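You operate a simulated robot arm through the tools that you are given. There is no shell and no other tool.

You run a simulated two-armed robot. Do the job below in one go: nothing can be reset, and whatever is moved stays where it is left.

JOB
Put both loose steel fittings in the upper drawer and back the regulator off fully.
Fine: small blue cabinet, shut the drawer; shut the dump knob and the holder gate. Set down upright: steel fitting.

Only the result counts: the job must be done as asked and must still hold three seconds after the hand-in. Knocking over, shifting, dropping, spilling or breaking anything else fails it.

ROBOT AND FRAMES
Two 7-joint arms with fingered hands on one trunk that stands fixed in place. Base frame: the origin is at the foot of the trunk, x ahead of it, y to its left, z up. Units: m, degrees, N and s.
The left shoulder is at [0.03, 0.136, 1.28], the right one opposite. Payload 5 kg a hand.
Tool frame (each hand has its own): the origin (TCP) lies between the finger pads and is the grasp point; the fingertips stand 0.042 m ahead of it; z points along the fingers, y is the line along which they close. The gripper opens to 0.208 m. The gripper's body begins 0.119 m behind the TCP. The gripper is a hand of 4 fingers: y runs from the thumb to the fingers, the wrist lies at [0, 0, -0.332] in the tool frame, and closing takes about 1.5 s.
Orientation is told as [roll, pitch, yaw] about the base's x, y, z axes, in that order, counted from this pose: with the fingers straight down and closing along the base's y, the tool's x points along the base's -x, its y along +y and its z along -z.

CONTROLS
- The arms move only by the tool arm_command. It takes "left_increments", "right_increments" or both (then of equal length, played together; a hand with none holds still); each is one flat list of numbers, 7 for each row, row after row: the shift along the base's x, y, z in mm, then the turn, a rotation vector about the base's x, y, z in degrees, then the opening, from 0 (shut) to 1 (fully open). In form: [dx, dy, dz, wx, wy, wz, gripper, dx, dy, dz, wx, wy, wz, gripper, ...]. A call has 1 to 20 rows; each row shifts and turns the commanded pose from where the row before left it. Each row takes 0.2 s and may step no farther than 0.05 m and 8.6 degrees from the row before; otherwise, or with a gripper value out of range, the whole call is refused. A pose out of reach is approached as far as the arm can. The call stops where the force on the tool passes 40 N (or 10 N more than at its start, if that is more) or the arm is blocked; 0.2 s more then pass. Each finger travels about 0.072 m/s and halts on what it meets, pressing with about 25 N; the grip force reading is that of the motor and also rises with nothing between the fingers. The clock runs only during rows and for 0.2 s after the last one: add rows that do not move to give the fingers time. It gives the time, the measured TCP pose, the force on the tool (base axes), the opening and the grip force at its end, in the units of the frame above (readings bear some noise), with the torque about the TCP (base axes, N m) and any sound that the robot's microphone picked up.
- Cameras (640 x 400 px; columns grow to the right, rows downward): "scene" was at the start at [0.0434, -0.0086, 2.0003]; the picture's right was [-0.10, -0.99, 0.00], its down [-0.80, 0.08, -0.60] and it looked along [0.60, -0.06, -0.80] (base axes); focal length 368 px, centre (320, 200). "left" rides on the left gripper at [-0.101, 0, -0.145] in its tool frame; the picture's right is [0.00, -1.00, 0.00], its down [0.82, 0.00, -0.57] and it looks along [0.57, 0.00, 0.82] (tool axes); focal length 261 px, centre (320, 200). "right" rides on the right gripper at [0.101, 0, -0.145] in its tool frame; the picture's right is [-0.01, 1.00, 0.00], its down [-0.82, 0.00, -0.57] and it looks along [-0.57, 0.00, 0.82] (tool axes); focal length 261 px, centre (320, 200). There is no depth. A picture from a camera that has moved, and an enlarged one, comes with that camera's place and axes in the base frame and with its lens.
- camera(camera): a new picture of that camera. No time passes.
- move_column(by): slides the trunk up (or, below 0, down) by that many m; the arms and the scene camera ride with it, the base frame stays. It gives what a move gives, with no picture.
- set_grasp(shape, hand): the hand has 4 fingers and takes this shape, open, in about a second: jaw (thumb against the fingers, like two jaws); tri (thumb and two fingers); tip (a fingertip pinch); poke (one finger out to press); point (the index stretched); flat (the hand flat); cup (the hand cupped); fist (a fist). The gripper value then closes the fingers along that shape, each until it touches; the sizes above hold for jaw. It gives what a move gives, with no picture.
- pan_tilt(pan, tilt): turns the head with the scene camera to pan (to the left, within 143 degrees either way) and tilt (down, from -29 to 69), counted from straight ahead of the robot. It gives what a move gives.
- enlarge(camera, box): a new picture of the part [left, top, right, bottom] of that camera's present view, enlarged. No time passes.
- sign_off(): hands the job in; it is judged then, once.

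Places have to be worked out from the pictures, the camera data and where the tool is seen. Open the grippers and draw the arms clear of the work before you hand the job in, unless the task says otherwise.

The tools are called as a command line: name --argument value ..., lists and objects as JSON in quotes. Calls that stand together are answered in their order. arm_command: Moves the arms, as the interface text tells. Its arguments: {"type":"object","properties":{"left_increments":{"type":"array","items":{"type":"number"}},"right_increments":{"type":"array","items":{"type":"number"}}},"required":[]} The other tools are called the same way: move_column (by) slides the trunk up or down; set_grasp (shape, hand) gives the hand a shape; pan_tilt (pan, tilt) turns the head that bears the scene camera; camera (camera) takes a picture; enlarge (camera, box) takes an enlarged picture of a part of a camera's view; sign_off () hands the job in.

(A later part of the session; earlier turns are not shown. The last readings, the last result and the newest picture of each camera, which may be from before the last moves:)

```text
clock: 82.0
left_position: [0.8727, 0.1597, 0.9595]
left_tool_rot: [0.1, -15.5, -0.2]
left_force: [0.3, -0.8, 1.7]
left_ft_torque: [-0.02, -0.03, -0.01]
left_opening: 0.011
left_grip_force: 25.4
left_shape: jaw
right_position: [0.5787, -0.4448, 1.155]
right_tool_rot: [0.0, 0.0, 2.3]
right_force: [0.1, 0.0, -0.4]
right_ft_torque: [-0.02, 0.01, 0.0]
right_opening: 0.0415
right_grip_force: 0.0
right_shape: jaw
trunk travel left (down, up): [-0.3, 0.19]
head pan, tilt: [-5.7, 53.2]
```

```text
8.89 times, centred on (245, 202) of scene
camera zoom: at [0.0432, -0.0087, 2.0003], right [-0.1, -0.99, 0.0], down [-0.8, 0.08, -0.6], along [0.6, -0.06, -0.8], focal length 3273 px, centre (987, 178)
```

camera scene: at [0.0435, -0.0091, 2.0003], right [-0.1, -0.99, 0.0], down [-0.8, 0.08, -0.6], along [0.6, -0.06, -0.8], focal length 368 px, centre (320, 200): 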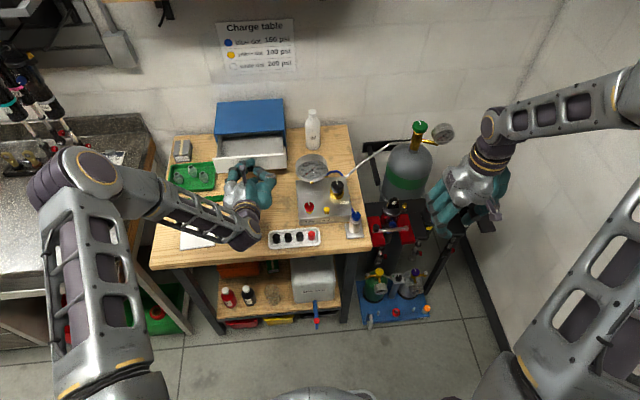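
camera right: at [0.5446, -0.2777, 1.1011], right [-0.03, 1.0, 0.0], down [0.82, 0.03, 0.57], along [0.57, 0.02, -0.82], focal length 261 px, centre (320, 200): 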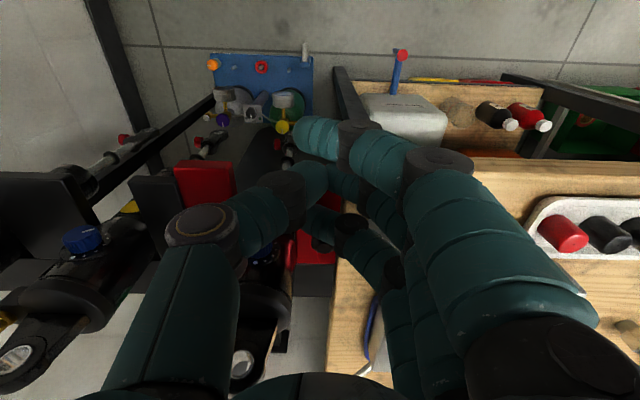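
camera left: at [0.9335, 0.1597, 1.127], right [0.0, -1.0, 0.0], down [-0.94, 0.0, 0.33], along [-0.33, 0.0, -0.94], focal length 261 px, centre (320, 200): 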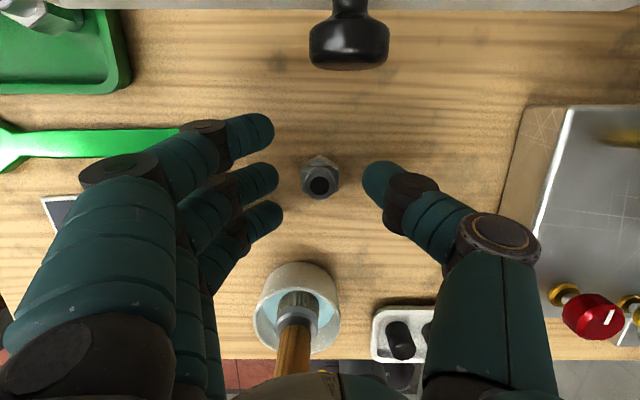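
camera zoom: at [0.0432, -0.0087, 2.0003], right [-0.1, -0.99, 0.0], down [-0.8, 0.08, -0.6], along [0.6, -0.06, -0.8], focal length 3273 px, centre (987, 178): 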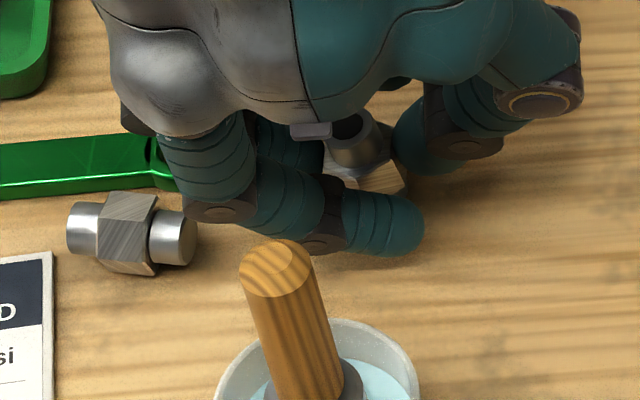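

A is gripped (fitting is ~54 mm tall with a hex in the middle), though it appears slightly tilted toward the fingers. I lift it 80 mm and inspect.

arm_command --left_increments '[0, 0, 10, 0, 0, 0, 0.0, 0, 0, 20, 0, 0, 0, 0.0, 0, 0, 25, 0, 0, 0, 0.0, 0, 0, 25, 0, 0, 0, 0.0]'

enlarge --camera "left" --box '[200, 100, 440, 260]'

enlarge --camera "scene" --box '[210, 140, 290, 220]'

camera --camera "right"

```text
clock: 83.0
left_position: [0.8711, 0.1581, 1.0392]
left_tool_rot: [0.1, -15.4, -0.1]
left_force: [-0.8, -0.1, -0.8]
left_ft_torque: [0.07, -0.14, 0.02]
left_opening: 0.0111
left_grip_force: 25.5
left_shape: jaw
right_position: [0.5785, -0.4451, 1.1547]
right_tool_rot: [0.1, 0.1, 2.2]
right_force: [-0.2, -0.3, -0.4]
right_ft_torque: [0.0, -0.02, 0.01]
right_opening: 0.0414
right_grip_force: 0.1
right_shape: jaw
trunk travel left (down, up): [-0.3, 0.19]
head pan, tilt: [-5.7, 53.2]
```

```text
2.50 times, centred on (320, 180) of left
camera zoom: at [0.9315, 0.158, 1.2056], right [0.0, -1.0, 0.0], down [-0.94, 0.0, 0.33], along [-0.33, 0.0, -0.94], focal length 652 px, centre (320, 250)
```

zoom: 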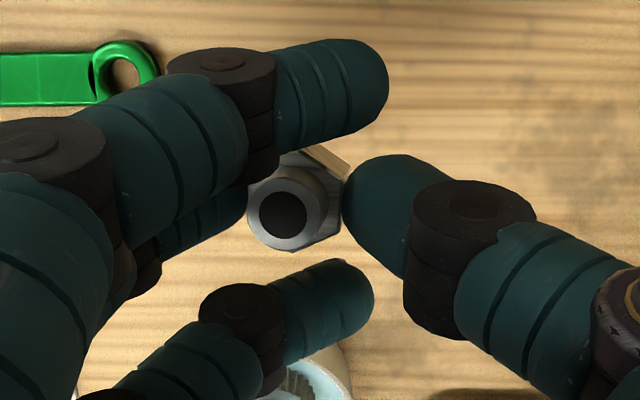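

```text
5.00 times, centred on (250, 180) of scene
camera zoom: at [0.0424, -0.0087, 2.0003], right [-0.1, -0.99, 0.0], down [-0.8, 0.08, -0.6], along [0.6, -0.06, -0.8], focal length 1841 px, centre (670, 300)
```

zoom: 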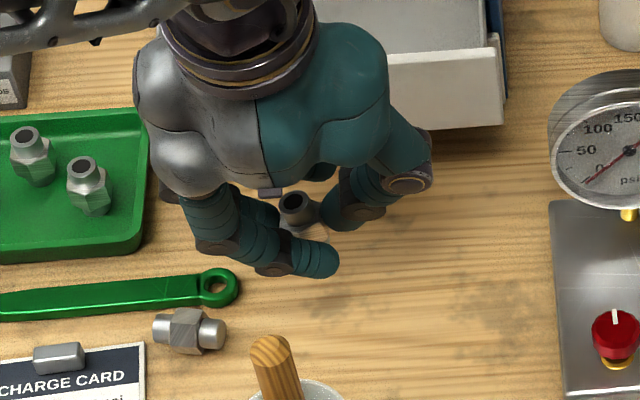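

```text
taken
camera right: at [0.4779, -0.449, 1.3008], right [-0.03, 1.0, 0.0], down [0.82, 0.03, 0.57], along [0.57, 0.02, -0.82], focal length 261 px, centre (320, 200)
```

right: 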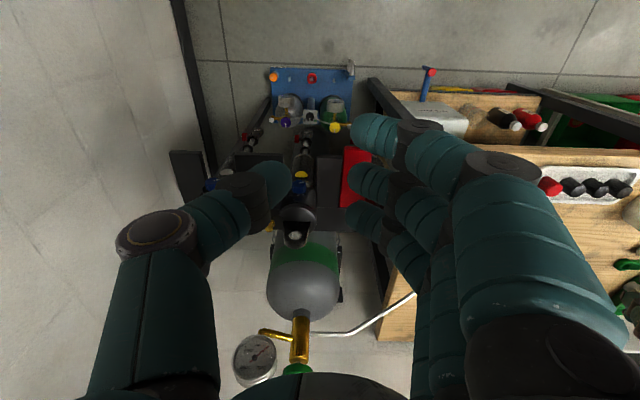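

A is held upright within ~7°. I look at the full left view and a scene zoom to measure the drawer front and floor before placing.

camera --camera "left"

enlarge --camera "scene" --box '[205, 90, 295, 180]'

enlarge --camera "left" --box '[200, 0, 520, 120]'

```text
taken
camera left: at [0.9315, 0.158, 1.2056], right [0.0, -1.0, 0.0], down [-0.94, 0.0, 0.33], along [-0.33, 0.0, -0.94], focal length 261 px, centre (320, 200)
```

left: 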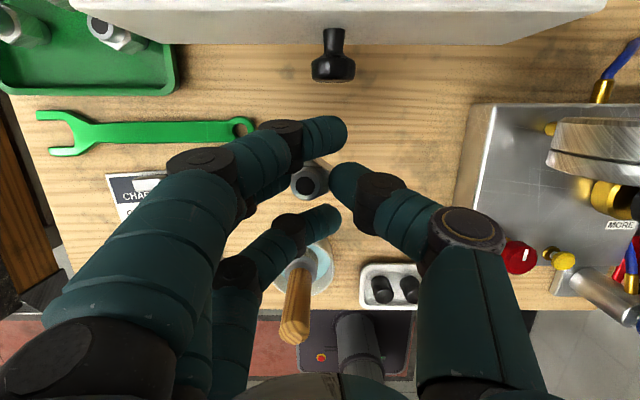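

```text
4.44 times, centred on (250, 135) of scene
camera zoom: at [0.0424, -0.0087, 2.0003], right [-0.1, -0.99, 0.0], down [-0.8, 0.08, -0.6], along [0.6, -0.06, -0.8], focal length 1636 px, centre (631, 489)
```

zoom: 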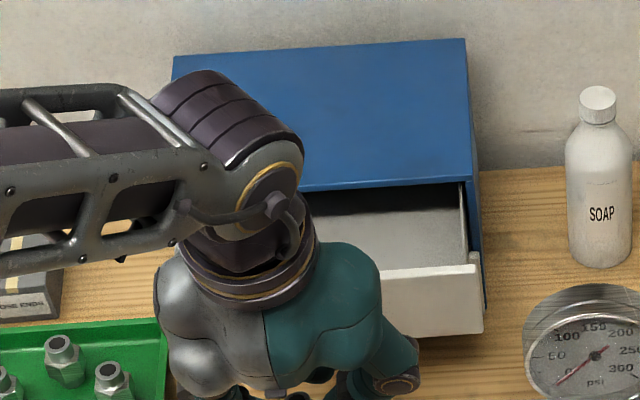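

```text
2.00 times, centred on (360, 60) of left
camera zoom: at [0.9315, 0.158, 1.2056], right [0.0, -1.0, 0.0], down [-0.94, 0.0, 0.33], along [-0.33, 0.0, -0.94], focal length 521 px, centre (240, 480)
```

zoom: 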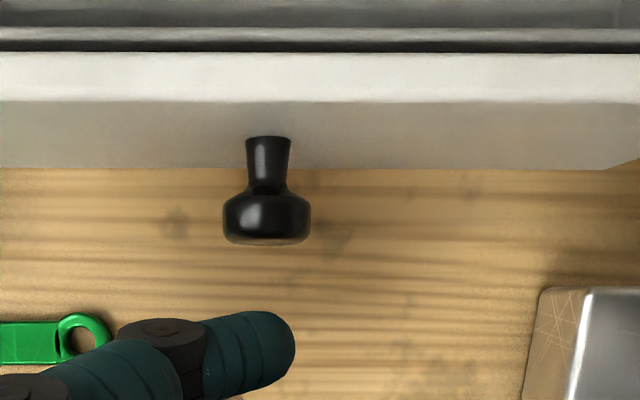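

The clear gap between the drawer front and the cabinet is only ~8 cm, too tight for the jaw's three spread fingers. I'll set A down upright at a freer spot (≈0.889,0.122) and regrip its top with the slim "tip" pinch.

arm_command --left_increments '[3, -14, -15, 2, 0, 0, 0.0, 3, -14, -20, 2, 0, 0, 0.0, 3, -15, -20, 2, 0, 0, 0.0, 0, 0, -13, 0, 0, 0, 0.0, 0, 0, -6, 0, 0, 0, 0.0]'

enlarge --camera "left" --box '[200, 100, 440, 260]'

enlarge --camera "scene" --box '[215, 160, 295, 220]'

```text
clock: 84.2
left_position: [0.8814, 0.1158, 0.9653]
left_tool_rot: [6.3, -15.2, -1.8]
left_force: [0.6, -0.4, -1.1]
left_ft_torque: [0.02, 0.06, -0.01]
left_opening: 0.011
left_grip_force: 24.8
left_shape: jaw
right_position: [0.5795, -0.4451, 1.1542]
right_tool_rot: [0.1, 0.0, 2.1]
right_force: [-0.7, -0.3, -0.4]
right_ft_torque: [0.03, 0.03, 0.0]
right_opening: 0.0415
right_grip_force: 0.1
right_shape: jaw
trunk travel left (down, up): [-0.3, 0.19]
head pan, tilt: [-5.7, 53.2]
```

```text
2.50 times, centred on (320, 180) of left
camera zoom: at [0.9417, 0.0973, 1.131], right [0.0, -0.99, -0.11], down [-0.94, -0.04, 0.33], along [-0.33, 0.1, -0.94], focal length 652 px, centre (320, 250)
```

zoom: 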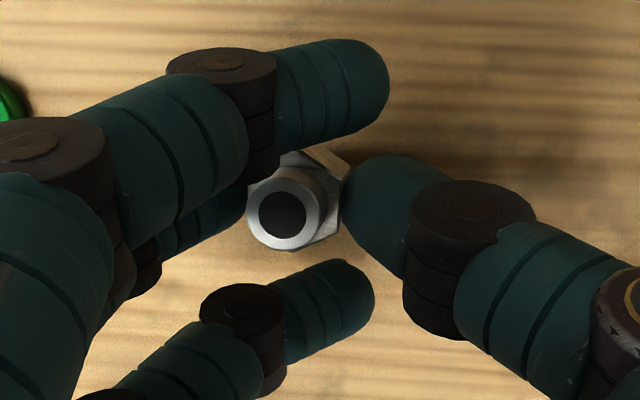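

```text
6.67 times, centred on (255, 190) of scene
camera zoom: at [0.044, -0.0094, 2.0003], right [-0.1, -0.99, 0.0], down [-0.8, 0.08, -0.6], along [0.6, -0.06, -0.8], focal length 2455 px, centre (753, 267)
```

zoom: 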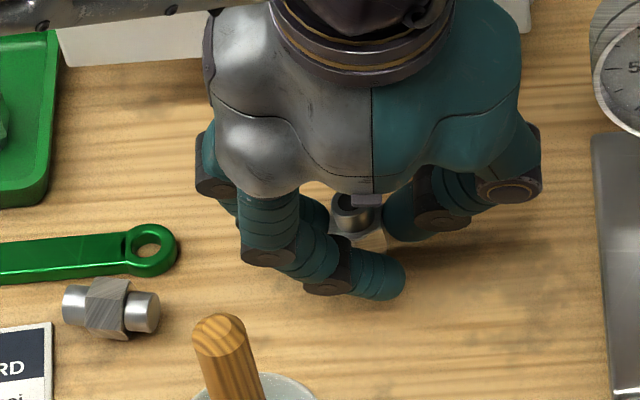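

About 5 mm above the bench now. I lower the last millimetres and open gently.

arm_command --left_increments '[0, 0, -3, 0, 0, 0, 0.0, 0, 0, -2, 0, 0, 0, 0.0, 0, 0, 0, 0, 0, 0, 0.0]'

arm_command --left_increments '[0, 0, -1, 0, 0, 0, 0.06, 0, 0, 0, 0, 0, 0, 0.1, 0, 0, 0, 0, 0, 0, 0.2, 0, 0, 0, 0, 0, 0, 0.3, 0, 0, 0, 0, 0, 0, 0.3]'

enlarge --camera "left" --box '[200, 100, 440, 260]'

enlarge --camera "scene" --box '[215, 160, 295, 220]'

```text
clock: 85.0
left_position: [0.8826, 0.1165, 0.96]
left_tool_rot: [6.3, -15.3, -1.7]
left_force: [-0.4, -0.2, -2.0]
left_ft_torque: [0.0, 0.0, 0.0]
left_opening: 0.0111
left_grip_force: 25.2
left_shape: jaw
right_position: [0.579, -0.4443, 1.1551]
right_tool_rot: [-0.1, 0.0, 2.2]
right_force: [-1.0, 0.9, 0.3]
right_ft_torque: [-0.04, -0.02, 0.0]
right_opening: 0.0415
right_grip_force: 0.1
right_shape: jaw
trunk travel left (down, up): [-0.3, 0.19]
head pan, tilt: [-5.7, 53.2]
```

```text
clock: 86.2
left_position: [0.8831, 0.116, 0.9587]
left_tool_rot: [6.3, -15.1, -1.7]
left_force: [0.1, 0.2, -0.4]
left_ft_torque: [-0.04, -0.05, 0.01]
left_opening: 0.0618
left_grip_force: 0.1
left_shape: jaw
right_position: [0.5786, -0.4445, 1.1536]
right_tool_rot: [-0.1, 0.0, 2.3]
right_force: [-0.3, -0.1, 0.7]
right_ft_torque: [0.03, -0.05, 0.01]
right_opening: 0.0414
right_grip_force: 0.0
right_shape: jaw
trunk travel left (down, up): [-0.3, 0.19]
head pan, tilt: [-5.7, 53.2]
```

```text
2.50 times, centred on (320, 180) of left
camera zoom: at [0.9422, 0.0982, 1.1252], right [0.0, -0.99, -0.1], down [-0.94, -0.04, 0.33], along [-0.33, 0.1, -0.94], focal length 652 px, centre (320, 250)
```

zoom: 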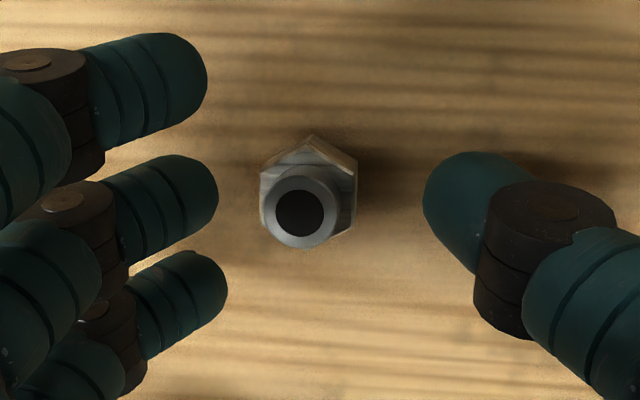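

```text
6.67 times, centred on (255, 190) of scene
camera zoom: at [0.0436, -0.0087, 2.0003], right [-0.1, -0.99, 0.0], down [-0.8, 0.08, -0.6], along [0.6, -0.06, -0.8], focal length 2455 px, centre (753, 267)
```

zoom: 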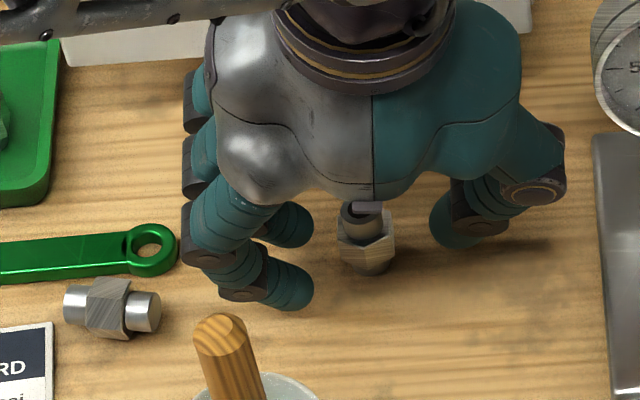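

A stands upright at ≈(0.89,0.122). I rise, level the hand and switch to the tip shape.

arm_command --left_increments '[0, 0, 25, 0, 0, 0, 0.3, 0, 0, 35, 0, 0, 0, 0.3, 0, 0, 40, -3, 0, 1, 0.3, 0, 0, 40, -3, 0, 1, 0.3]'

set_grasp --hand "left" --shape "tip"

arm_command --left_increments '[0, 0, 0, 0, 0, 0, 0.3, 0, 0, 0, 0, 0, 0, 0.3, 0, 0, 0, 0, 0, 0, 0.3, 0, 0, 0, 0, 0, 0, 0.3, 0, 0, 0, 0, 0, 0, 0.3]'

camera --camera "left"

enlarge --camera "scene" --box '[160, 100, 320, 250]'

```text
clock: 87.2
left_position: [0.8799, 0.1159, 1.0976]
left_tool_rot: [0.1, -15.3, 1.9]
left_force: [-1.4, -1.1, -1.0]
left_ft_torque: [0.1, -0.21, 0.03]
left_opening: 0.0621
left_grip_force: 0.2
left_shape: jaw
right_position: [0.5781, -0.4442, 1.1558]
right_tool_rot: [0.0, 0.1, 2.2]
right_force: [-0.2, -0.1, 0.4]
right_ft_torque: [-0.01, -0.04, -0.01]
right_opening: 0.0414
right_grip_force: 0.0
right_shape: jaw
trunk travel left (down, up): [-0.3, 0.19]
head pan, tilt: [-5.7, 53.2]
```

```text
clock: 88.1
left_position: [0.8833, 0.117, 1.0975]
left_tool_rot: [0.1, -15.3, 2.0]
left_force: [-1.5, 0.5, 0.9]
left_ft_torque: [-0.15, 0.0, -0.07]
left_opening: 0.2078
left_grip_force: 0.1
left_shape: tip
right_position: [0.5773, -0.4448, 1.1538]
right_tool_rot: [0.0, 0.1, 2.3]
right_force: [0.8, -0.6, 0.0]
right_ft_torque: [0.01, -0.02, 0.01]
right_opening: 0.0413
right_grip_force: 0.0
right_shape: jaw
trunk travel left (down, up): [-0.3, 0.19]
head pan, tilt: [-5.7, 53.2]
```

```text
clock: 89.3
left_position: [0.8827, 0.1164, 1.0975]
left_tool_rot: [0.1, -15.3, 1.9]
left_force: [-0.7, 0.5, 0.4]
left_ft_torque: [0.02, 0.01, 0.05]
left_opening: 0.0631
left_grip_force: 0.1
left_shape: tip
right_position: [0.5807, -0.4451, 1.1554]
right_tool_rot: [0.1, 0.0, 2.2]
right_force: [-1.2, 0.3, -0.3]
right_ft_torque: [-0.01, 0.03, -0.03]
right_opening: 0.0413
right_grip_force: 0.1
right_shape: jaw
trunk travel left (down, up): [-0.3, 0.19]
head pan, tilt: [-5.7, 53.2]
```

```text
taken
camera left: at [0.9425, 0.1184, 1.2633], right [0.04, -1.0, 0.0], down [-0.94, -0.04, 0.34], along [-0.34, -0.01, -0.94], focal length 261 px, centre (320, 200)
```

left: 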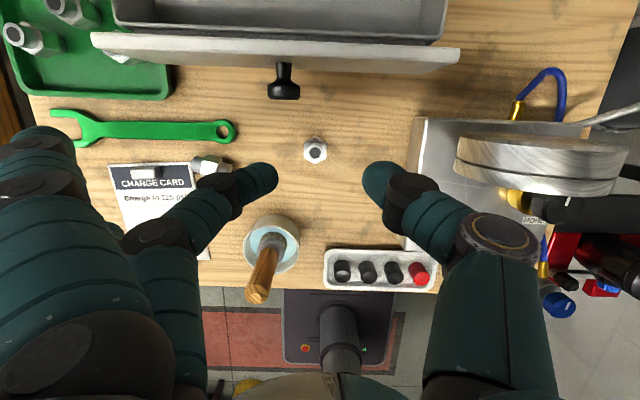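

```text
2.67 times, centred on (240, 175) of scene
camera zoom: at [0.0435, -0.0087, 2.0003], right [-0.1, -0.99, 0.0], down [-0.8, 0.08, -0.6], along [0.6, -0.06, -0.8], focal length 982 px, centre (533, 267)
```

zoom: 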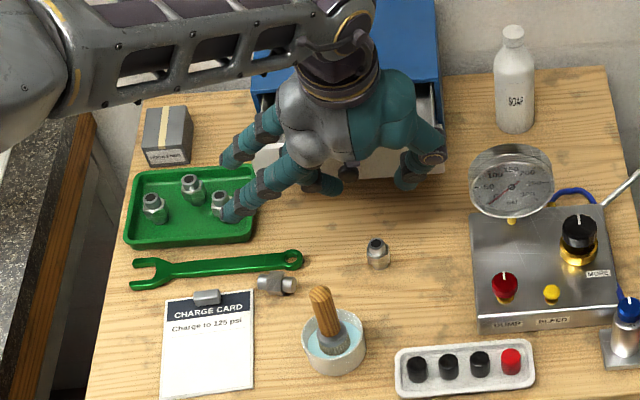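

The tip shape keeps index and ring splayed ~16 cm to the left and slightly higher, clear of things. I descend so the fingertips straddle the top cylinder of A.

arm_command --left_increments '[1, 0, -35, 0, 0, -1.9, 0.3, 0, 0, -35, 0, 0, 0, 0.3, 0, 0, -30, 0, 0, 0, 0.3, 0, 0, -18, 0, 0, 0, 0.3]'

camera --camera "left"

enlarge --camera "scene" --box '[160, 130, 300, 250]'

```text
clock: 90.3
left_position: [0.8828, 0.118, 0.9815]
left_tool_rot: [0.1, -15.3, 0.1]
left_force: [1.2, 0.0, 0.8]
left_ft_torque: [-0.01, 0.12, -0.05]
left_opening: 0.0629
left_grip_force: 0.0
left_shape: tip
right_position: [0.5788, -0.4444, 1.1546]
right_tool_rot: [-0.1, 0.1, 2.2]
right_force: [0.1, 0.7, -0.7]
right_ft_torque: [0.0, 0.04, 0.03]
right_opening: 0.0415
right_grip_force: 0.1
right_shape: jaw
trunk travel left (down, up): [-0.3, 0.19]
head pan, tilt: [-5.7, 53.2]
```

```text
taken
camera left: at [0.9436, 0.1178, 1.148], right [0.0, -1.0, 0.0], down [-0.94, 0.0, 0.34], along [-0.34, 0.0, -0.94], focal length 261 px, centre (320, 200)
```

left: 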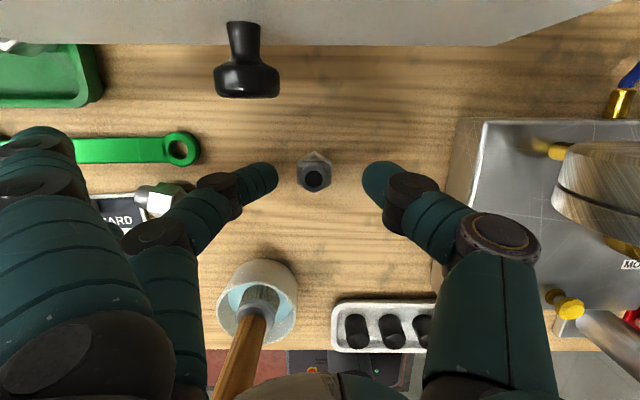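

```text
3.33 times, centred on (230, 190) of scene
camera zoom: at [0.044, -0.0087, 2.0002], right [-0.1, -0.99, 0.0], down [-0.8, 0.08, -0.6], along [0.6, -0.06, -0.8], focal length 1227 px, centre (620, 233)
```

zoom: 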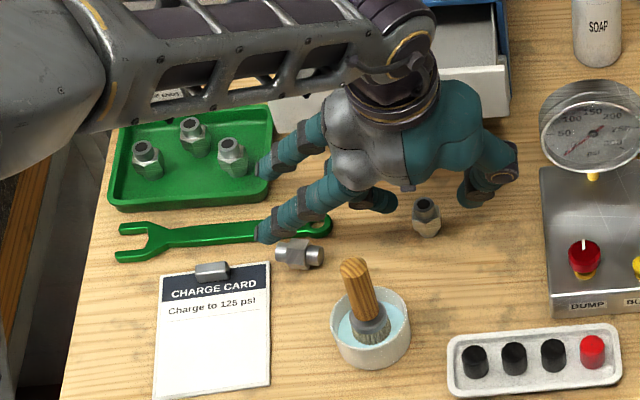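

A is centred between thumb and middle finger. I close the pinch on its top cylinder.

arm_command --left_increments '[0, -2, -2, 0, 0, 0, 0.3, 0, 0, 0, 0, 0, 0, 0.05, 0, 0, 0, 0, 0, 0, 0.0, 0, 0, 0, 0, 0, 0, 0.0, 0, 0, 0, 0, 0, 0, 0.0]'

enlarge --camera "left" --box '[200, 100, 440, 260]'

enlarge --camera "scene" --box '[225, 160, 285, 220]'

```text
clock: 91.5
left_position: [0.8832, 0.1151, 0.9801]
left_tool_rot: [0.1, -15.3, 0.0]
left_force: [0.0, -0.6, 1.8]
left_ft_torque: [-0.01, 0.01, 0.0]
left_opening: 0.0136
left_grip_force: 25.1
left_shape: tip
right_position: [0.579, -0.4453, 1.1558]
right_tool_rot: [0.0, 0.0, 2.4]
right_force: [-0.6, 0.0, 0.2]
right_ft_torque: [-0.02, -0.02, -0.04]
right_opening: 0.0412
right_grip_force: 0.1
right_shape: jaw
trunk travel left (down, up): [-0.3, 0.19]
head pan, tilt: [-5.7, 53.2]
```

```text
2.50 times, centred on (320, 180) of left
camera zoom: at [0.9432, 0.115, 1.1462], right [0.0, -1.0, 0.0], down [-0.94, 0.0, 0.34], along [-0.34, 0.0, -0.94], focal length 652 px, centre (320, 250)
```

zoom: 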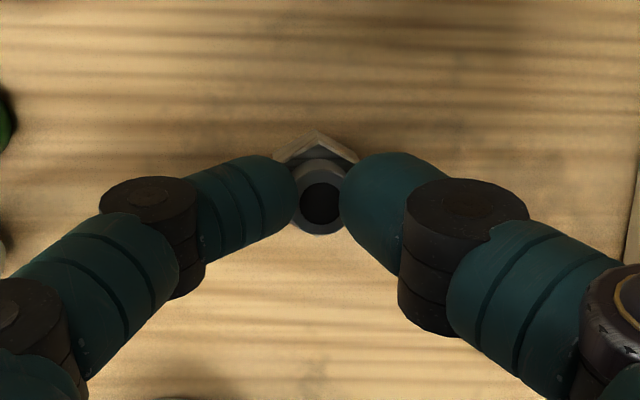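

```text
6.67 times, centred on (255, 190) of scene
camera zoom: at [0.0434, -0.0087, 2.0003], right [-0.1, -0.99, 0.0], down [-0.8, 0.08, -0.6], along [0.6, -0.06, -0.8], focal length 2455 px, centre (753, 267)
```

zoom: 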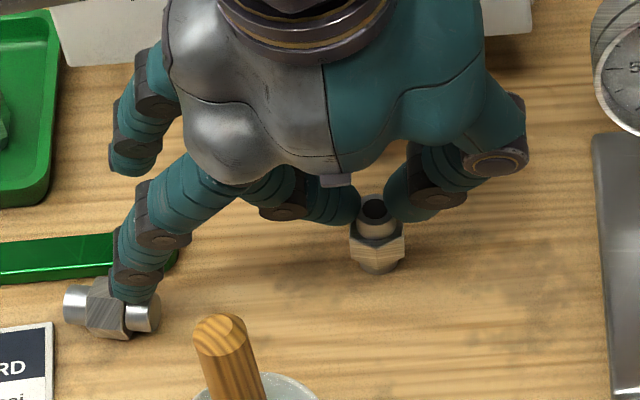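

A clean, upright, centred pinch. For reach into the drawer I want a 25° tilt, so I open, re-tilt by 10° about the pinch point, and regrip.

arm_command --left_increments '[0, 0, 0, 0, 0, 0, 0.25, 0, 0, 0, 0, 0, 0, 0.3, 0, 0, 0, 0, 0, 0, 0.3, -2.7, 0, -1, 0, -5, 0, 0.3, -2.7, 0, -1, 0, -5, 0, 0.3, 0, 0, 0, 0, 0, 0, 0.1, 0, 0, 0, 0, 0, 0, 0.0, 0, 0, 0, 0, 0, 0, 0.0, 0, 0, 0, 0, 0, 0, 0.0, 0, 0, 0, 0, 0, 0, 0.0]'

enlarge --camera "left" --box '[200, 100, 440, 260]'

enlarge --camera "scene" --box '[225, 160, 285, 220]'

```text
clock: 93.7
left_position: [0.8787, 0.1144, 0.9776]
left_tool_rot: [0.1, -25.2, 0.0]
left_force: [-0.6, 0.5, -0.5]
left_ft_torque: [0.08, 0.03, 0.01]
left_opening: 0.0144
left_grip_force: 25.2
left_shape: tip
right_position: [0.5783, -0.4447, 1.1552]
right_tool_rot: [-0.1, 0.0, 2.3]
right_force: [0.1, -0.1, 1.1]
right_ft_torque: [-0.02, 0.0, 0.02]
right_opening: 0.0413
right_grip_force: 0.0
right_shape: jaw
trunk travel left (down, up): [-0.3, 0.19]
head pan, tilt: [-5.7, 53.2]
```

```text
2.50 times, centred on (320, 180) of left
camera zoom: at [0.9079, 0.1146, 1.1516], right [0.01, -1.0, 0.0], down [-0.99, 0.0, 0.17], along [-0.17, 0.0, -0.99], focal length 652 px, centre (320, 250)
```

zoom: 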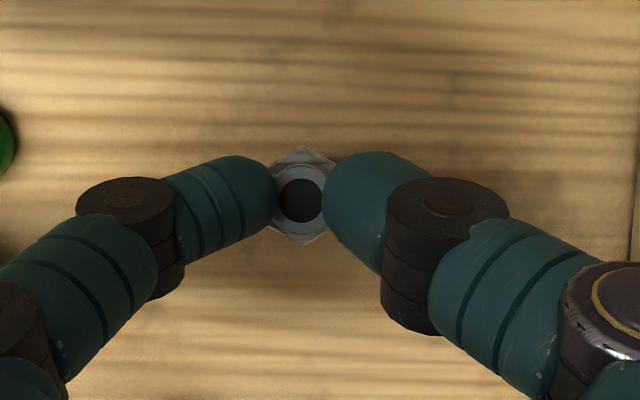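

```text
6.67 times, centred on (255, 190) of scene
camera zoom: at [0.0435, -0.0087, 2.0003], right [-0.1, -0.99, 0.0], down [-0.8, 0.08, -0.6], along [0.6, -0.06, -0.8], focal length 2455 px, centre (753, 267)
```

zoom: 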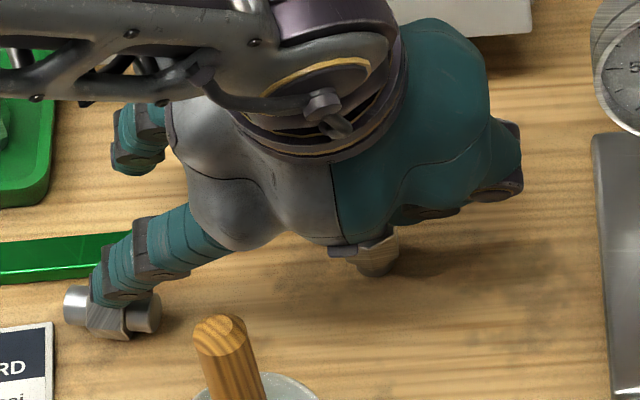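

A is pinched upright at 25° tilt (offset +5 mm in y). I lift it 18 cm and check that it stays upright.

arm_command --left_increments '[0, 0, 20, 0, 0, 0, 0.0, 0, 0, 36, 0, 0, 0, 0.0, 0, 0, 42, 0, 0, 0, 0.0, 0, 0, 42, 0, 0, 0, 0.0, 0, 0, 42, 0, 0, 0, 0.0]'

enlarge --camera "left" --box '[200, 100, 440, 260]'

enlarge --camera "scene" --box '[205, 120, 305, 220]'

```text
clock: 94.9
left_position: [0.8764, 0.1157, 1.1601]
left_tool_rot: [0.0, -25.2, -0.1]
left_force: [-1.7, -0.6, -2.6]
left_ft_torque: [0.02, -0.17, 0.03]
left_opening: 0.0143
left_grip_force: 24.8
left_shape: tip
right_position: [0.5766, -0.444, 1.1559]
right_tool_rot: [0.0, 0.0, 2.2]
right_force: [-0.8, -0.6, 1.0]
right_ft_torque: [0.02, -0.09, -0.03]
right_opening: 0.0418
right_grip_force: 0.1
right_shape: jaw
trunk travel left (down, up): [-0.3, 0.19]
head pan, tilt: [-5.7, 53.2]
```

```text
2.50 times, centred on (320, 180) of left
camera zoom: at [0.906, 0.1161, 1.334], right [0.01, -1.0, 0.0], down [-0.99, 0.0, 0.17], along [-0.17, 0.0, -0.99], focal length 652 px, centre (320, 250)
```

zoom: 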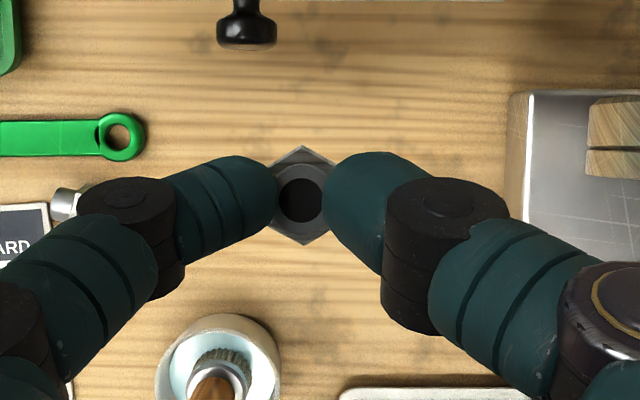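

```text
4.00 times, centred on (255, 170) of scene
camera zoom: at [0.0418, -0.0085, 2.0004], right [-0.1, -0.99, 0.0], down [-0.8, 0.08, -0.6], along [0.6, -0.06, -0.8], focal length 1473 px, centre (580, 320)
```

zoom: 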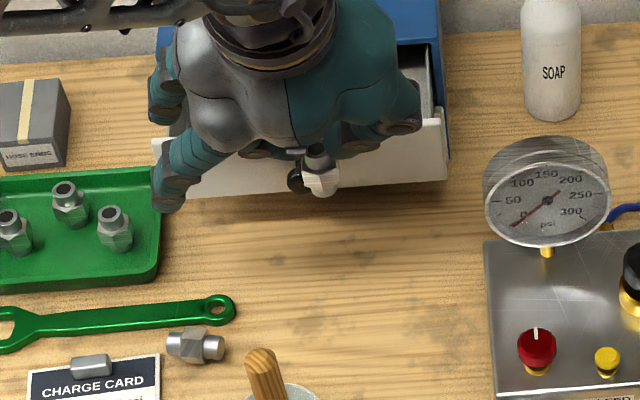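

Upright and steady. I carry it forward to above the open part of the drawer.

arm_command --left_increments '[36, 3.5, 0, 0, 0, 0, 0.0, 36, 3.5, 0, 0, 0, 0, 0.0, 36, 3.5, 0, 0, 0, 0, 0.0, 36, 3.5, 0, 0, 0, 0, 0.0]'

camera --camera "left"

enlarge --camera "scene" --box '[190, 80, 310, 190]'

```text
clock: 95.9
left_position: [1.0224, 0.131, 1.1574]
left_tool_rot: [0.1, -25.0, 0.0]
left_force: [-0.5, 0.6, -1.7]
left_ft_torque: [-0.05, 0.07, -0.03]
left_opening: 0.0143
left_grip_force: 25.3
left_shape: tip
right_position: [0.5805, -0.4453, 1.154]
right_tool_rot: [0.1, 0.1, 2.4]
right_force: [0.9, -1.3, 0.7]
right_ft_torque: [0.03, 0.07, 0.02]
right_opening: 0.0413
right_grip_force: 0.0
right_shape: jaw
trunk travel left (down, up): [-0.3, 0.19]
head pan, tilt: [-5.7, 53.2]
```

```text
taken
camera left: at [1.0539, 0.1306, 1.3323], right [0.01, -1.0, 0.0], down [-0.99, 0.0, 0.17], along [-0.17, 0.0, -0.99], focal length 261 px, centre (320, 200)
```

left: 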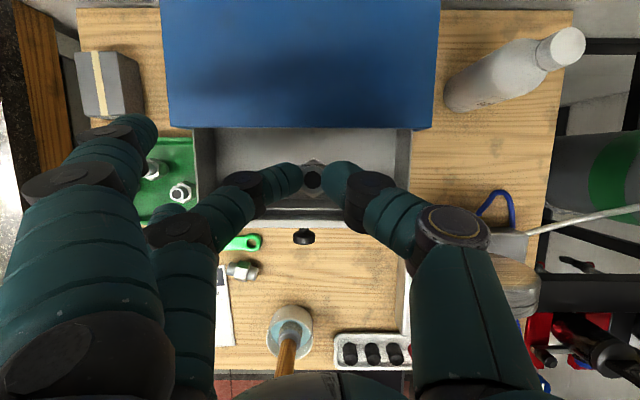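

```text
3.64 times, centred on (250, 135) of scene
camera zoom: at [0.0457, -0.0091, 2.0001], right [-0.1, -0.99, 0.0], down [-0.8, 0.08, -0.6], along [0.6, -0.06, -0.8], focal length 1339 px, centre (574, 436)
```

zoom: 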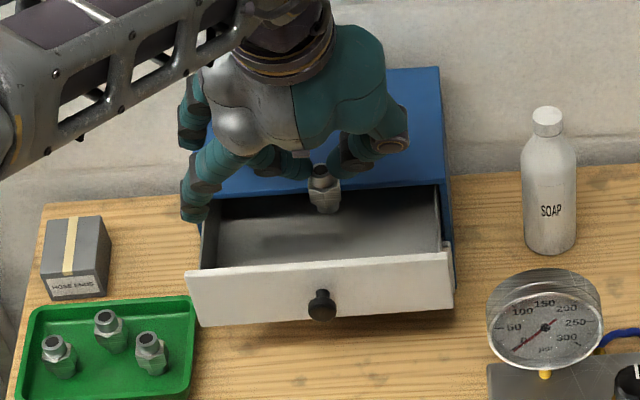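

The fitting hangs right over the drawer opening. I zoom in to measure the drawer's inside relative to the fitting.

enlarge --camera "left" --box '[180, 110, 440, 260]'

enlarge --camera "scene" --box '[215, 110, 285, 170]'

```text
2.46 times, centred on (310, 185) of left
camera zoom: at [1.0539, 0.1306, 1.3323], right [0.01, -1.0, 0.0], down [-0.99, 0.0, 0.17], along [-0.17, 0.0, -0.99], focal length 642 px, centre (345, 237)
```

zoom: 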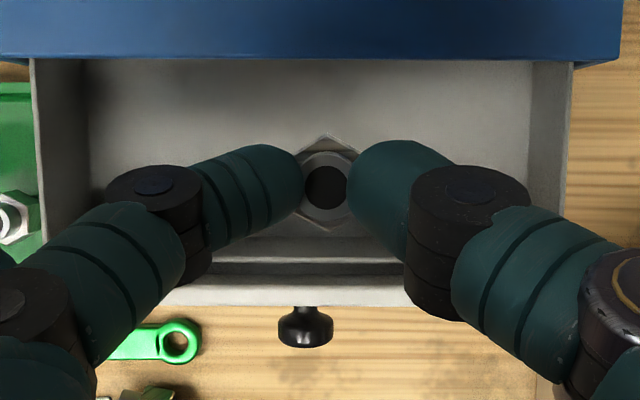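

```text
6.67 times, centred on (250, 140) of scene
camera zoom: at [0.0457, -0.0091, 2.0001], right [-0.1, -0.99, 0.0], down [-0.8, 0.08, -0.6], along [0.6, -0.06, -0.8], focal length 2455 px, centre (787, 600)
```

zoom: 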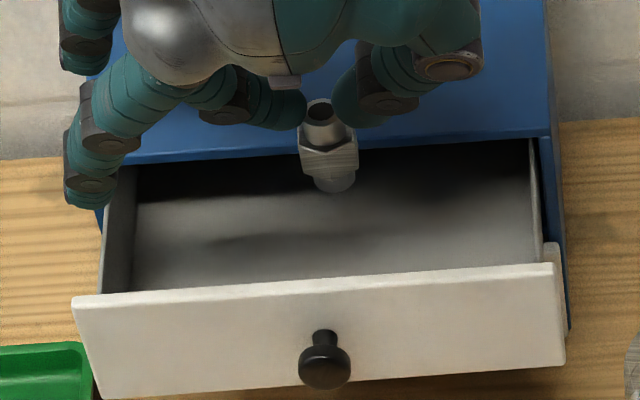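

Drawer interior spans x 0.993–1.08 (at cabinet edge) and y 0.03–0.27; the fitting is centred at x≈1.037. I shift 12 mm left and descend toward the drawer floor.

arm_command --left_increments '[0, 6, 0, 0, 0, 0, 0.0, 0, 6, -10, 0, 0, 0, 0.0, 0, 0, -25, 0, 0, 0, 0.0, 0, 0, -25, 0, 0, 0, 0.0, 0, 0, -20, 0, 0, 0, 0.0, 0, 0, -8, 0, 0, 0, 0.0]'

camera --camera "left"

enlarge --camera "scene" --box '[195, 90, 295, 180]'

```text
clock: 97.2
left_position: [1.0254, 0.1343, 1.0794]
left_tool_rot: [-0.2, -25.5, -0.2]
left_force: [-3.4, 1.0, 3.4]
left_ft_torque: [0.44, -0.24, 0.24]
left_opening: 0.0143
left_grip_force: 25.0
left_shape: tip
right_position: [0.5805, -0.4437, 1.154]
right_tool_rot: [0.1, 0.1, 2.4]
right_force: [1.5, 0.1, -1.0]
right_ft_torque: [-0.04, 0.2, 0.01]
right_opening: 0.0415
right_grip_force: 0.0
right_shape: jaw
trunk travel left (down, up): [-0.3, 0.19]
head pan, tilt: [-5.7, 53.2]
stopped in row 6 (left hand): the force on the tool passed its limit at 44 N (the readings are from after the stop); the commanded pose is now the measured one
```

```text
taken
camera left: at [1.0544, 0.1356, 1.2535], right [0.0, -1.0, 0.01], down [-0.99, 0.0, 0.16], along [-0.16, -0.01, -0.99], focal length 261 px, centre (320, 200)
```

left: 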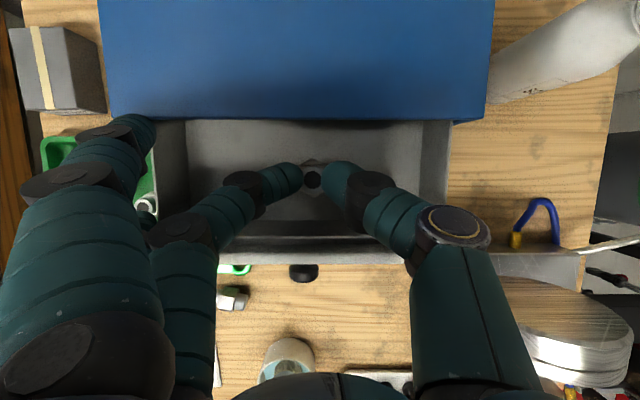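

```text
4.44 times, centred on (245, 135) of scene
camera zoom: at [0.0456, -0.0085, 1.9999], right [-0.1, -0.99, 0.0], down [-0.8, 0.08, -0.6], along [0.6, -0.06, -0.8], focal length 1636 px, centre (653, 489)
```

zoom: 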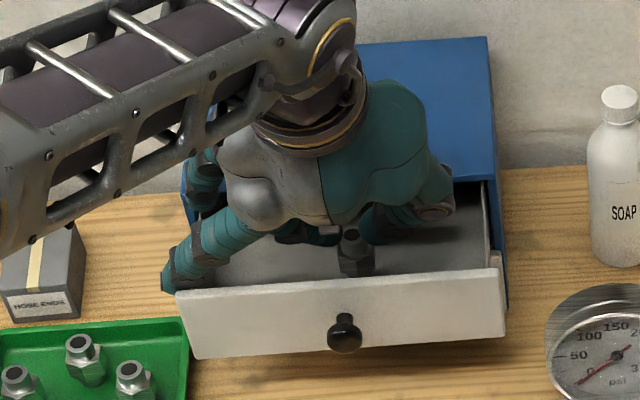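

The descent stopped: probably the splayed index finger touched the cabinet's front-left corner. I look closely before moving.

enlarge --camera "left" --box '[60, 80, 260, 220]'

enlarge --camera "left" --box '[220, 120, 420, 280]'

enlarge --camera "scene" --box '[185, 110, 255, 170]'

```text
2.86 times, centred on (160, 150) of left
camera zoom: at [1.0544, 0.1356, 1.2535], right [0.0, -1.0, 0.01], down [-0.99, 0.0, 0.16], along [-0.16, -0.01, -0.99], focal length 745 px, centre (777, 343)
```

zoom: 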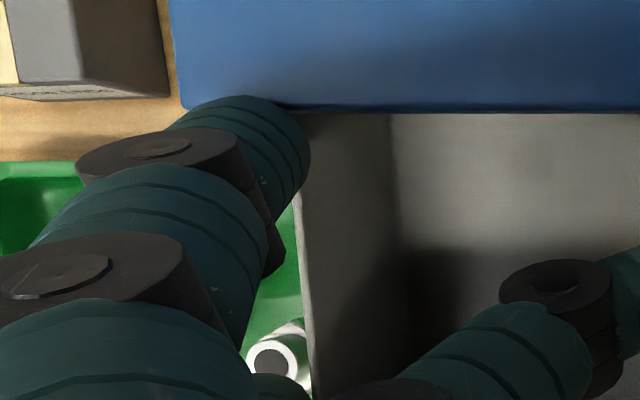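

```text
2.50 times, centred on (320, 200) of left
camera zoom: at [1.0544, 0.1356, 1.2535], right [0.0, -1.0, 0.01], down [-0.99, 0.0, 0.16], along [-0.16, -0.01, -0.99], focal length 652 px, centre (320, 200)
```

zoom: 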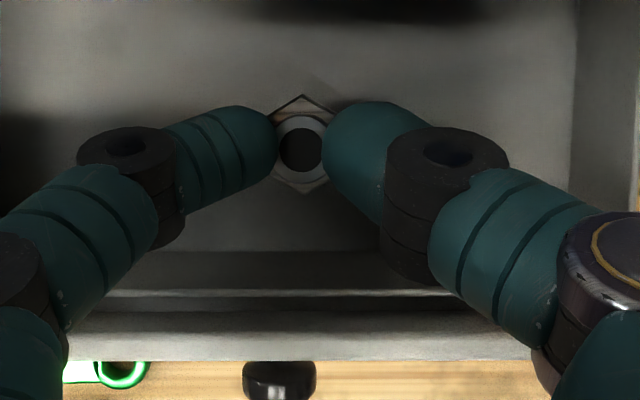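

```text
6.67 times, centred on (220, 140) of scene
camera zoom: at [0.0456, -0.0085, 1.9999], right [-0.1, -0.99, 0.0], down [-0.8, 0.08, -0.6], along [0.6, -0.06, -0.8], focal length 2455 px, centre (987, 600)
```

zoom: 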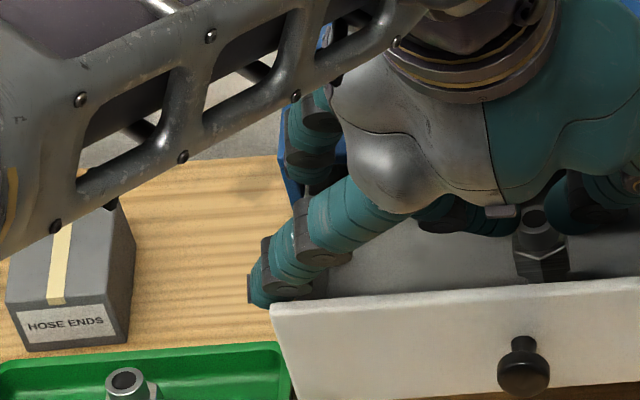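

The splayed index fingertip met the cabinet's front edge. I rise 25 mm and yaw the hand +16° so the splayed fingers swing toward the robot, then check.

arm_command --left_increments '[-3, 0, 12, 0, 0, 0, 0.0, 0, 0, 13, 0, 0, 0, 0.0, 0, 3, 0, 0, 0, 8, 0.0, 0, 3, 0, 0, 0, 8, 0.0, 0, 0, 0, 0, 0, 0, 0.0]'

camera --camera "left"

enlarge --camera "scene" --box '[195, 90, 295, 180]'

```text
clock: 98.4
left_position: [1.0202, 0.1387, 1.1084]
left_tool_rot: [-0.3, -25.8, 15.7]
left_force: [-0.2, 0.3, 0.4]
left_ft_torque: [0.0, 0.06, -0.01]
left_opening: 0.0143
left_grip_force: 24.8
left_shape: tip
right_position: [0.5785, -0.4446, 1.1556]
right_tool_rot: [0.0, 0.0, 2.3]
right_force: [-0.6, -0.5, 0.8]
right_ft_torque: [-0.03, 0.03, -0.01]
right_opening: 0.0414
right_grip_force: 0.2
right_shape: jaw
trunk travel left (down, up): [-0.3, 0.19]
head pan, tilt: [-5.7, 53.2]
```

```text
taken
camera left: at [1.0485, 0.1472, 1.2817], right [0.27, -0.96, 0.01], down [-0.95, -0.27, 0.16], along [-0.15, -0.05, -0.99], focal length 261 px, centre (320, 200)
```

left: 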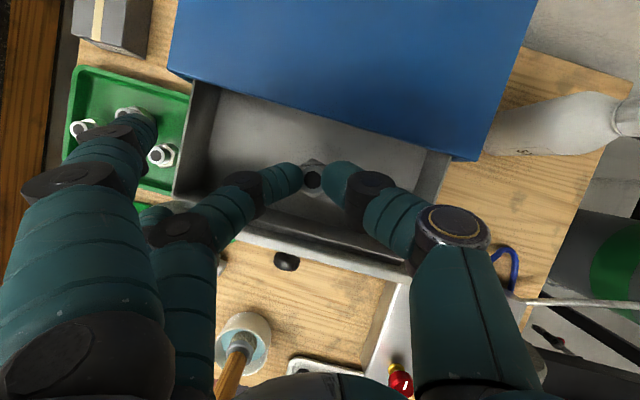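

```text
4.44 times, centred on (245, 135) of scene
camera zoom: at [0.0434, -0.0077, 2.0003], right [-0.1, -0.99, 0.0], down [-0.8, 0.08, -0.6], along [0.6, -0.06, -0.8], focal length 1636 px, centre (653, 489)
```

zoom: 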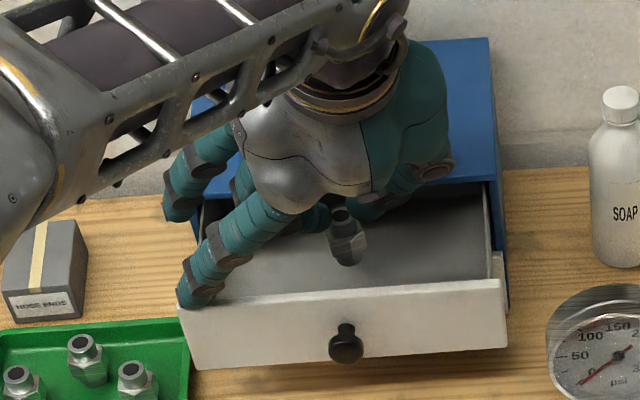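

The drawer now seems ~1 cm further open (better). I zoom to see where the splayed fingers are relative to the drawer's left end.

enlarge --camera "left" --box '[80, 80, 280, 260]'

enlarge --camera "scene" --box '[190, 115, 260, 175]'

```text
2.22 times, centred on (180, 170) of left
camera zoom: at [1.0485, 0.1472, 1.2817], right [0.27, -0.96, 0.01], down [-0.95, -0.27, 0.16], along [-0.15, -0.05, -0.99], focal length 579 px, centre (631, 267)
```

zoom: 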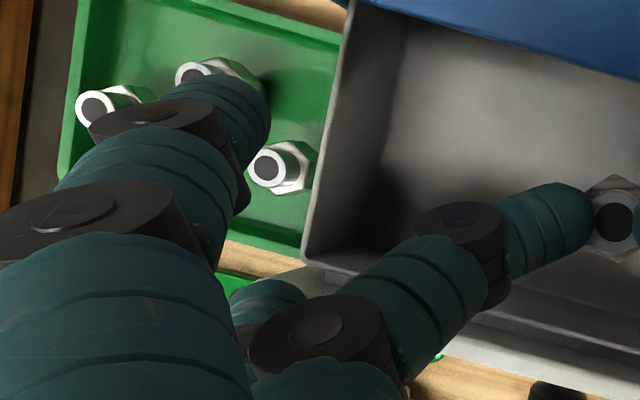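

```text
6.67 times, centred on (225, 145) of scene
camera zoom: at [0.0434, -0.0077, 2.0003], right [-0.1, -0.99, 0.0], down [-0.8, 0.08, -0.6], along [0.6, -0.06, -0.8], focal length 2455 px, centre (953, 567)
```

zoom: 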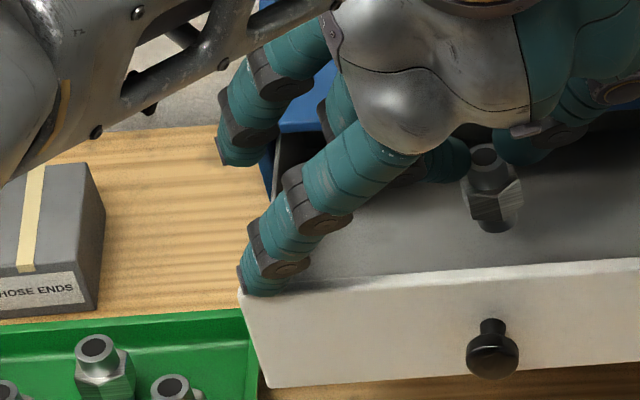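

The splayed ring finger would land on the drawer's front panel here. Placing the fitting further left (y≈0.21) puts both splayed fingers outside the cabinet. I rise, turn back to zero yaw and shift left.

arm_command --left_increments '[0, 0, 25, 0, 0, 0, 0.0, 0, 0, 30, 0, 0, 0, 0.0, 0, 15, 0, 0, 0, -8, 0.0, 0, 20, 0, 0, 0, -8, 0.0, 6, 20, 0, 0, 0, 0, 0.0, 6, 12, 0, 0, 0, 0, 0.0]'

camera --camera "left"

enlarge --camera "scene" --box '[185, 80, 295, 180]'

```text
clock: 99.8
left_position: [1.0333, 0.207, 1.1626]
left_tool_rot: [-0.2, -25.7, -0.2]
left_force: [0.5, 0.3, -1.0]
left_ft_torque: [0.03, 0.0, -0.02]
left_opening: 0.0143
left_grip_force: 24.8
left_shape: tip
right_position: [0.5791, -0.4436, 1.155]
right_tool_rot: [-0.1, 0.0, 2.3]
right_force: [-0.4, 0.3, 0.0]
right_ft_torque: [-0.08, -0.01, 0.05]
right_opening: 0.0411
right_grip_force: 0.2
right_shape: jaw
trunk travel left (down, up): [-0.3, 0.19]
head pan, tilt: [-5.7, 53.2]
```

```text
taken
camera left: at [1.062, 0.2072, 1.3368], right [0.0, -1.0, 0.01], down [-0.99, 0.0, 0.16], along [-0.16, -0.01, -0.99], focal length 261 px, centre (320, 200)
```

left: 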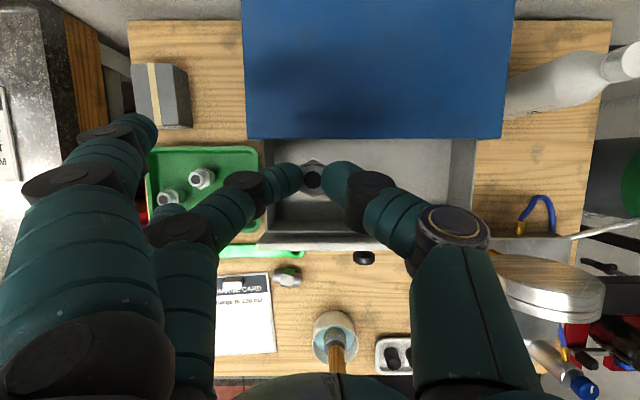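

```text
4.00 times, centred on (240, 130) of scene
camera zoom: at [0.0437, -0.0073, 2.0003], right [-0.1, -0.99, 0.0], down [-0.8, 0.08, -0.6], along [0.6, -0.06, -0.8], focal length 1473 px, centre (640, 480)
```

zoom: 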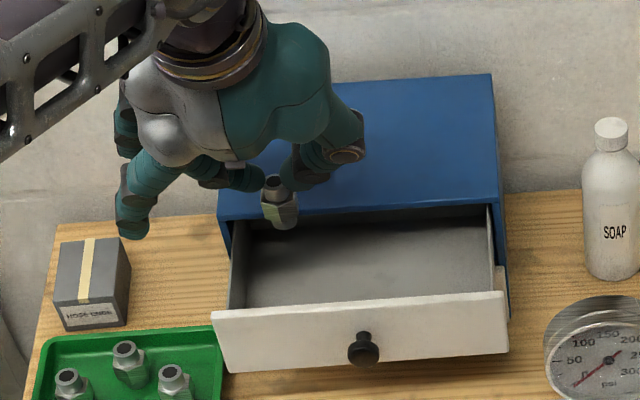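

Clear now. I descend toward the drawer floor at (1.048, 0.212), slowing at the end.

arm_command --left_increments '[0, 0, -30, 0, 0, 0, 0.0, 0, 0, -30, 0, 0, 0, 0.0, 0, 0, -20, 0, 0, 0, 0.0, 0, 0, -8, 0, 0, 0, 0.0, 0, 0, -4, 0, 0, 0, 0.0]'

camera --camera "left"

enlarge --camera "scene" --box '[185, 100, 275, 180]'

```text
clock: 101.0
left_position: [1.035, 0.2047, 1.0692]
left_tool_rot: [-0.3, -25.7, -0.3]
left_force: [0.0, 0.1, -1.2]
left_ft_torque: [0.01, -0.03, 0.01]
left_opening: 0.0142
left_grip_force: 24.7
left_shape: tip
right_position: [0.5794, -0.4452, 1.155]
right_tool_rot: [0.0, 0.1, 2.2]
right_force: [0.5, -0.7, -0.4]
right_ft_torque: [0.02, 0.02, -0.02]
right_opening: 0.0412
right_grip_force: 0.0
right_shape: jaw
trunk travel left (down, up): [-0.3, 0.19]
head pan, tilt: [-5.7, 53.2]
```

```text
taken
camera left: at [1.0628, 0.2056, 1.2443], right [0.0, -1.0, 0.01], down [-0.99, 0.0, 0.16], along [-0.16, -0.01, -0.99], focal length 261 px, centre (320, 200)
```

left: 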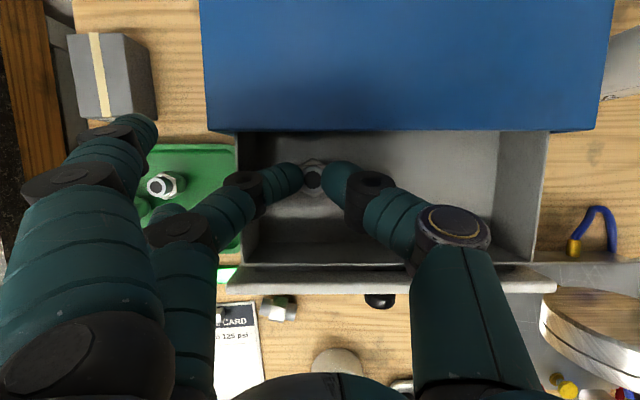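

```text
5.00 times, centred on (230, 140) of scene
camera zoom: at [0.0434, -0.0087, 2.0003], right [-0.1, -0.99, 0.0], down [-0.8, 0.08, -0.6], along [0.6, -0.06, -0.8], focal length 1841 px, centre (770, 500)
```

zoom: 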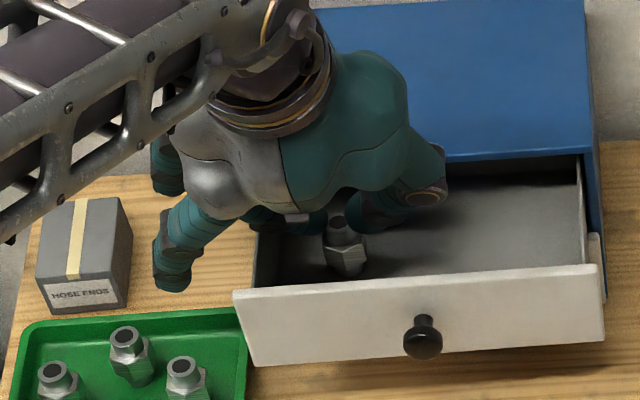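

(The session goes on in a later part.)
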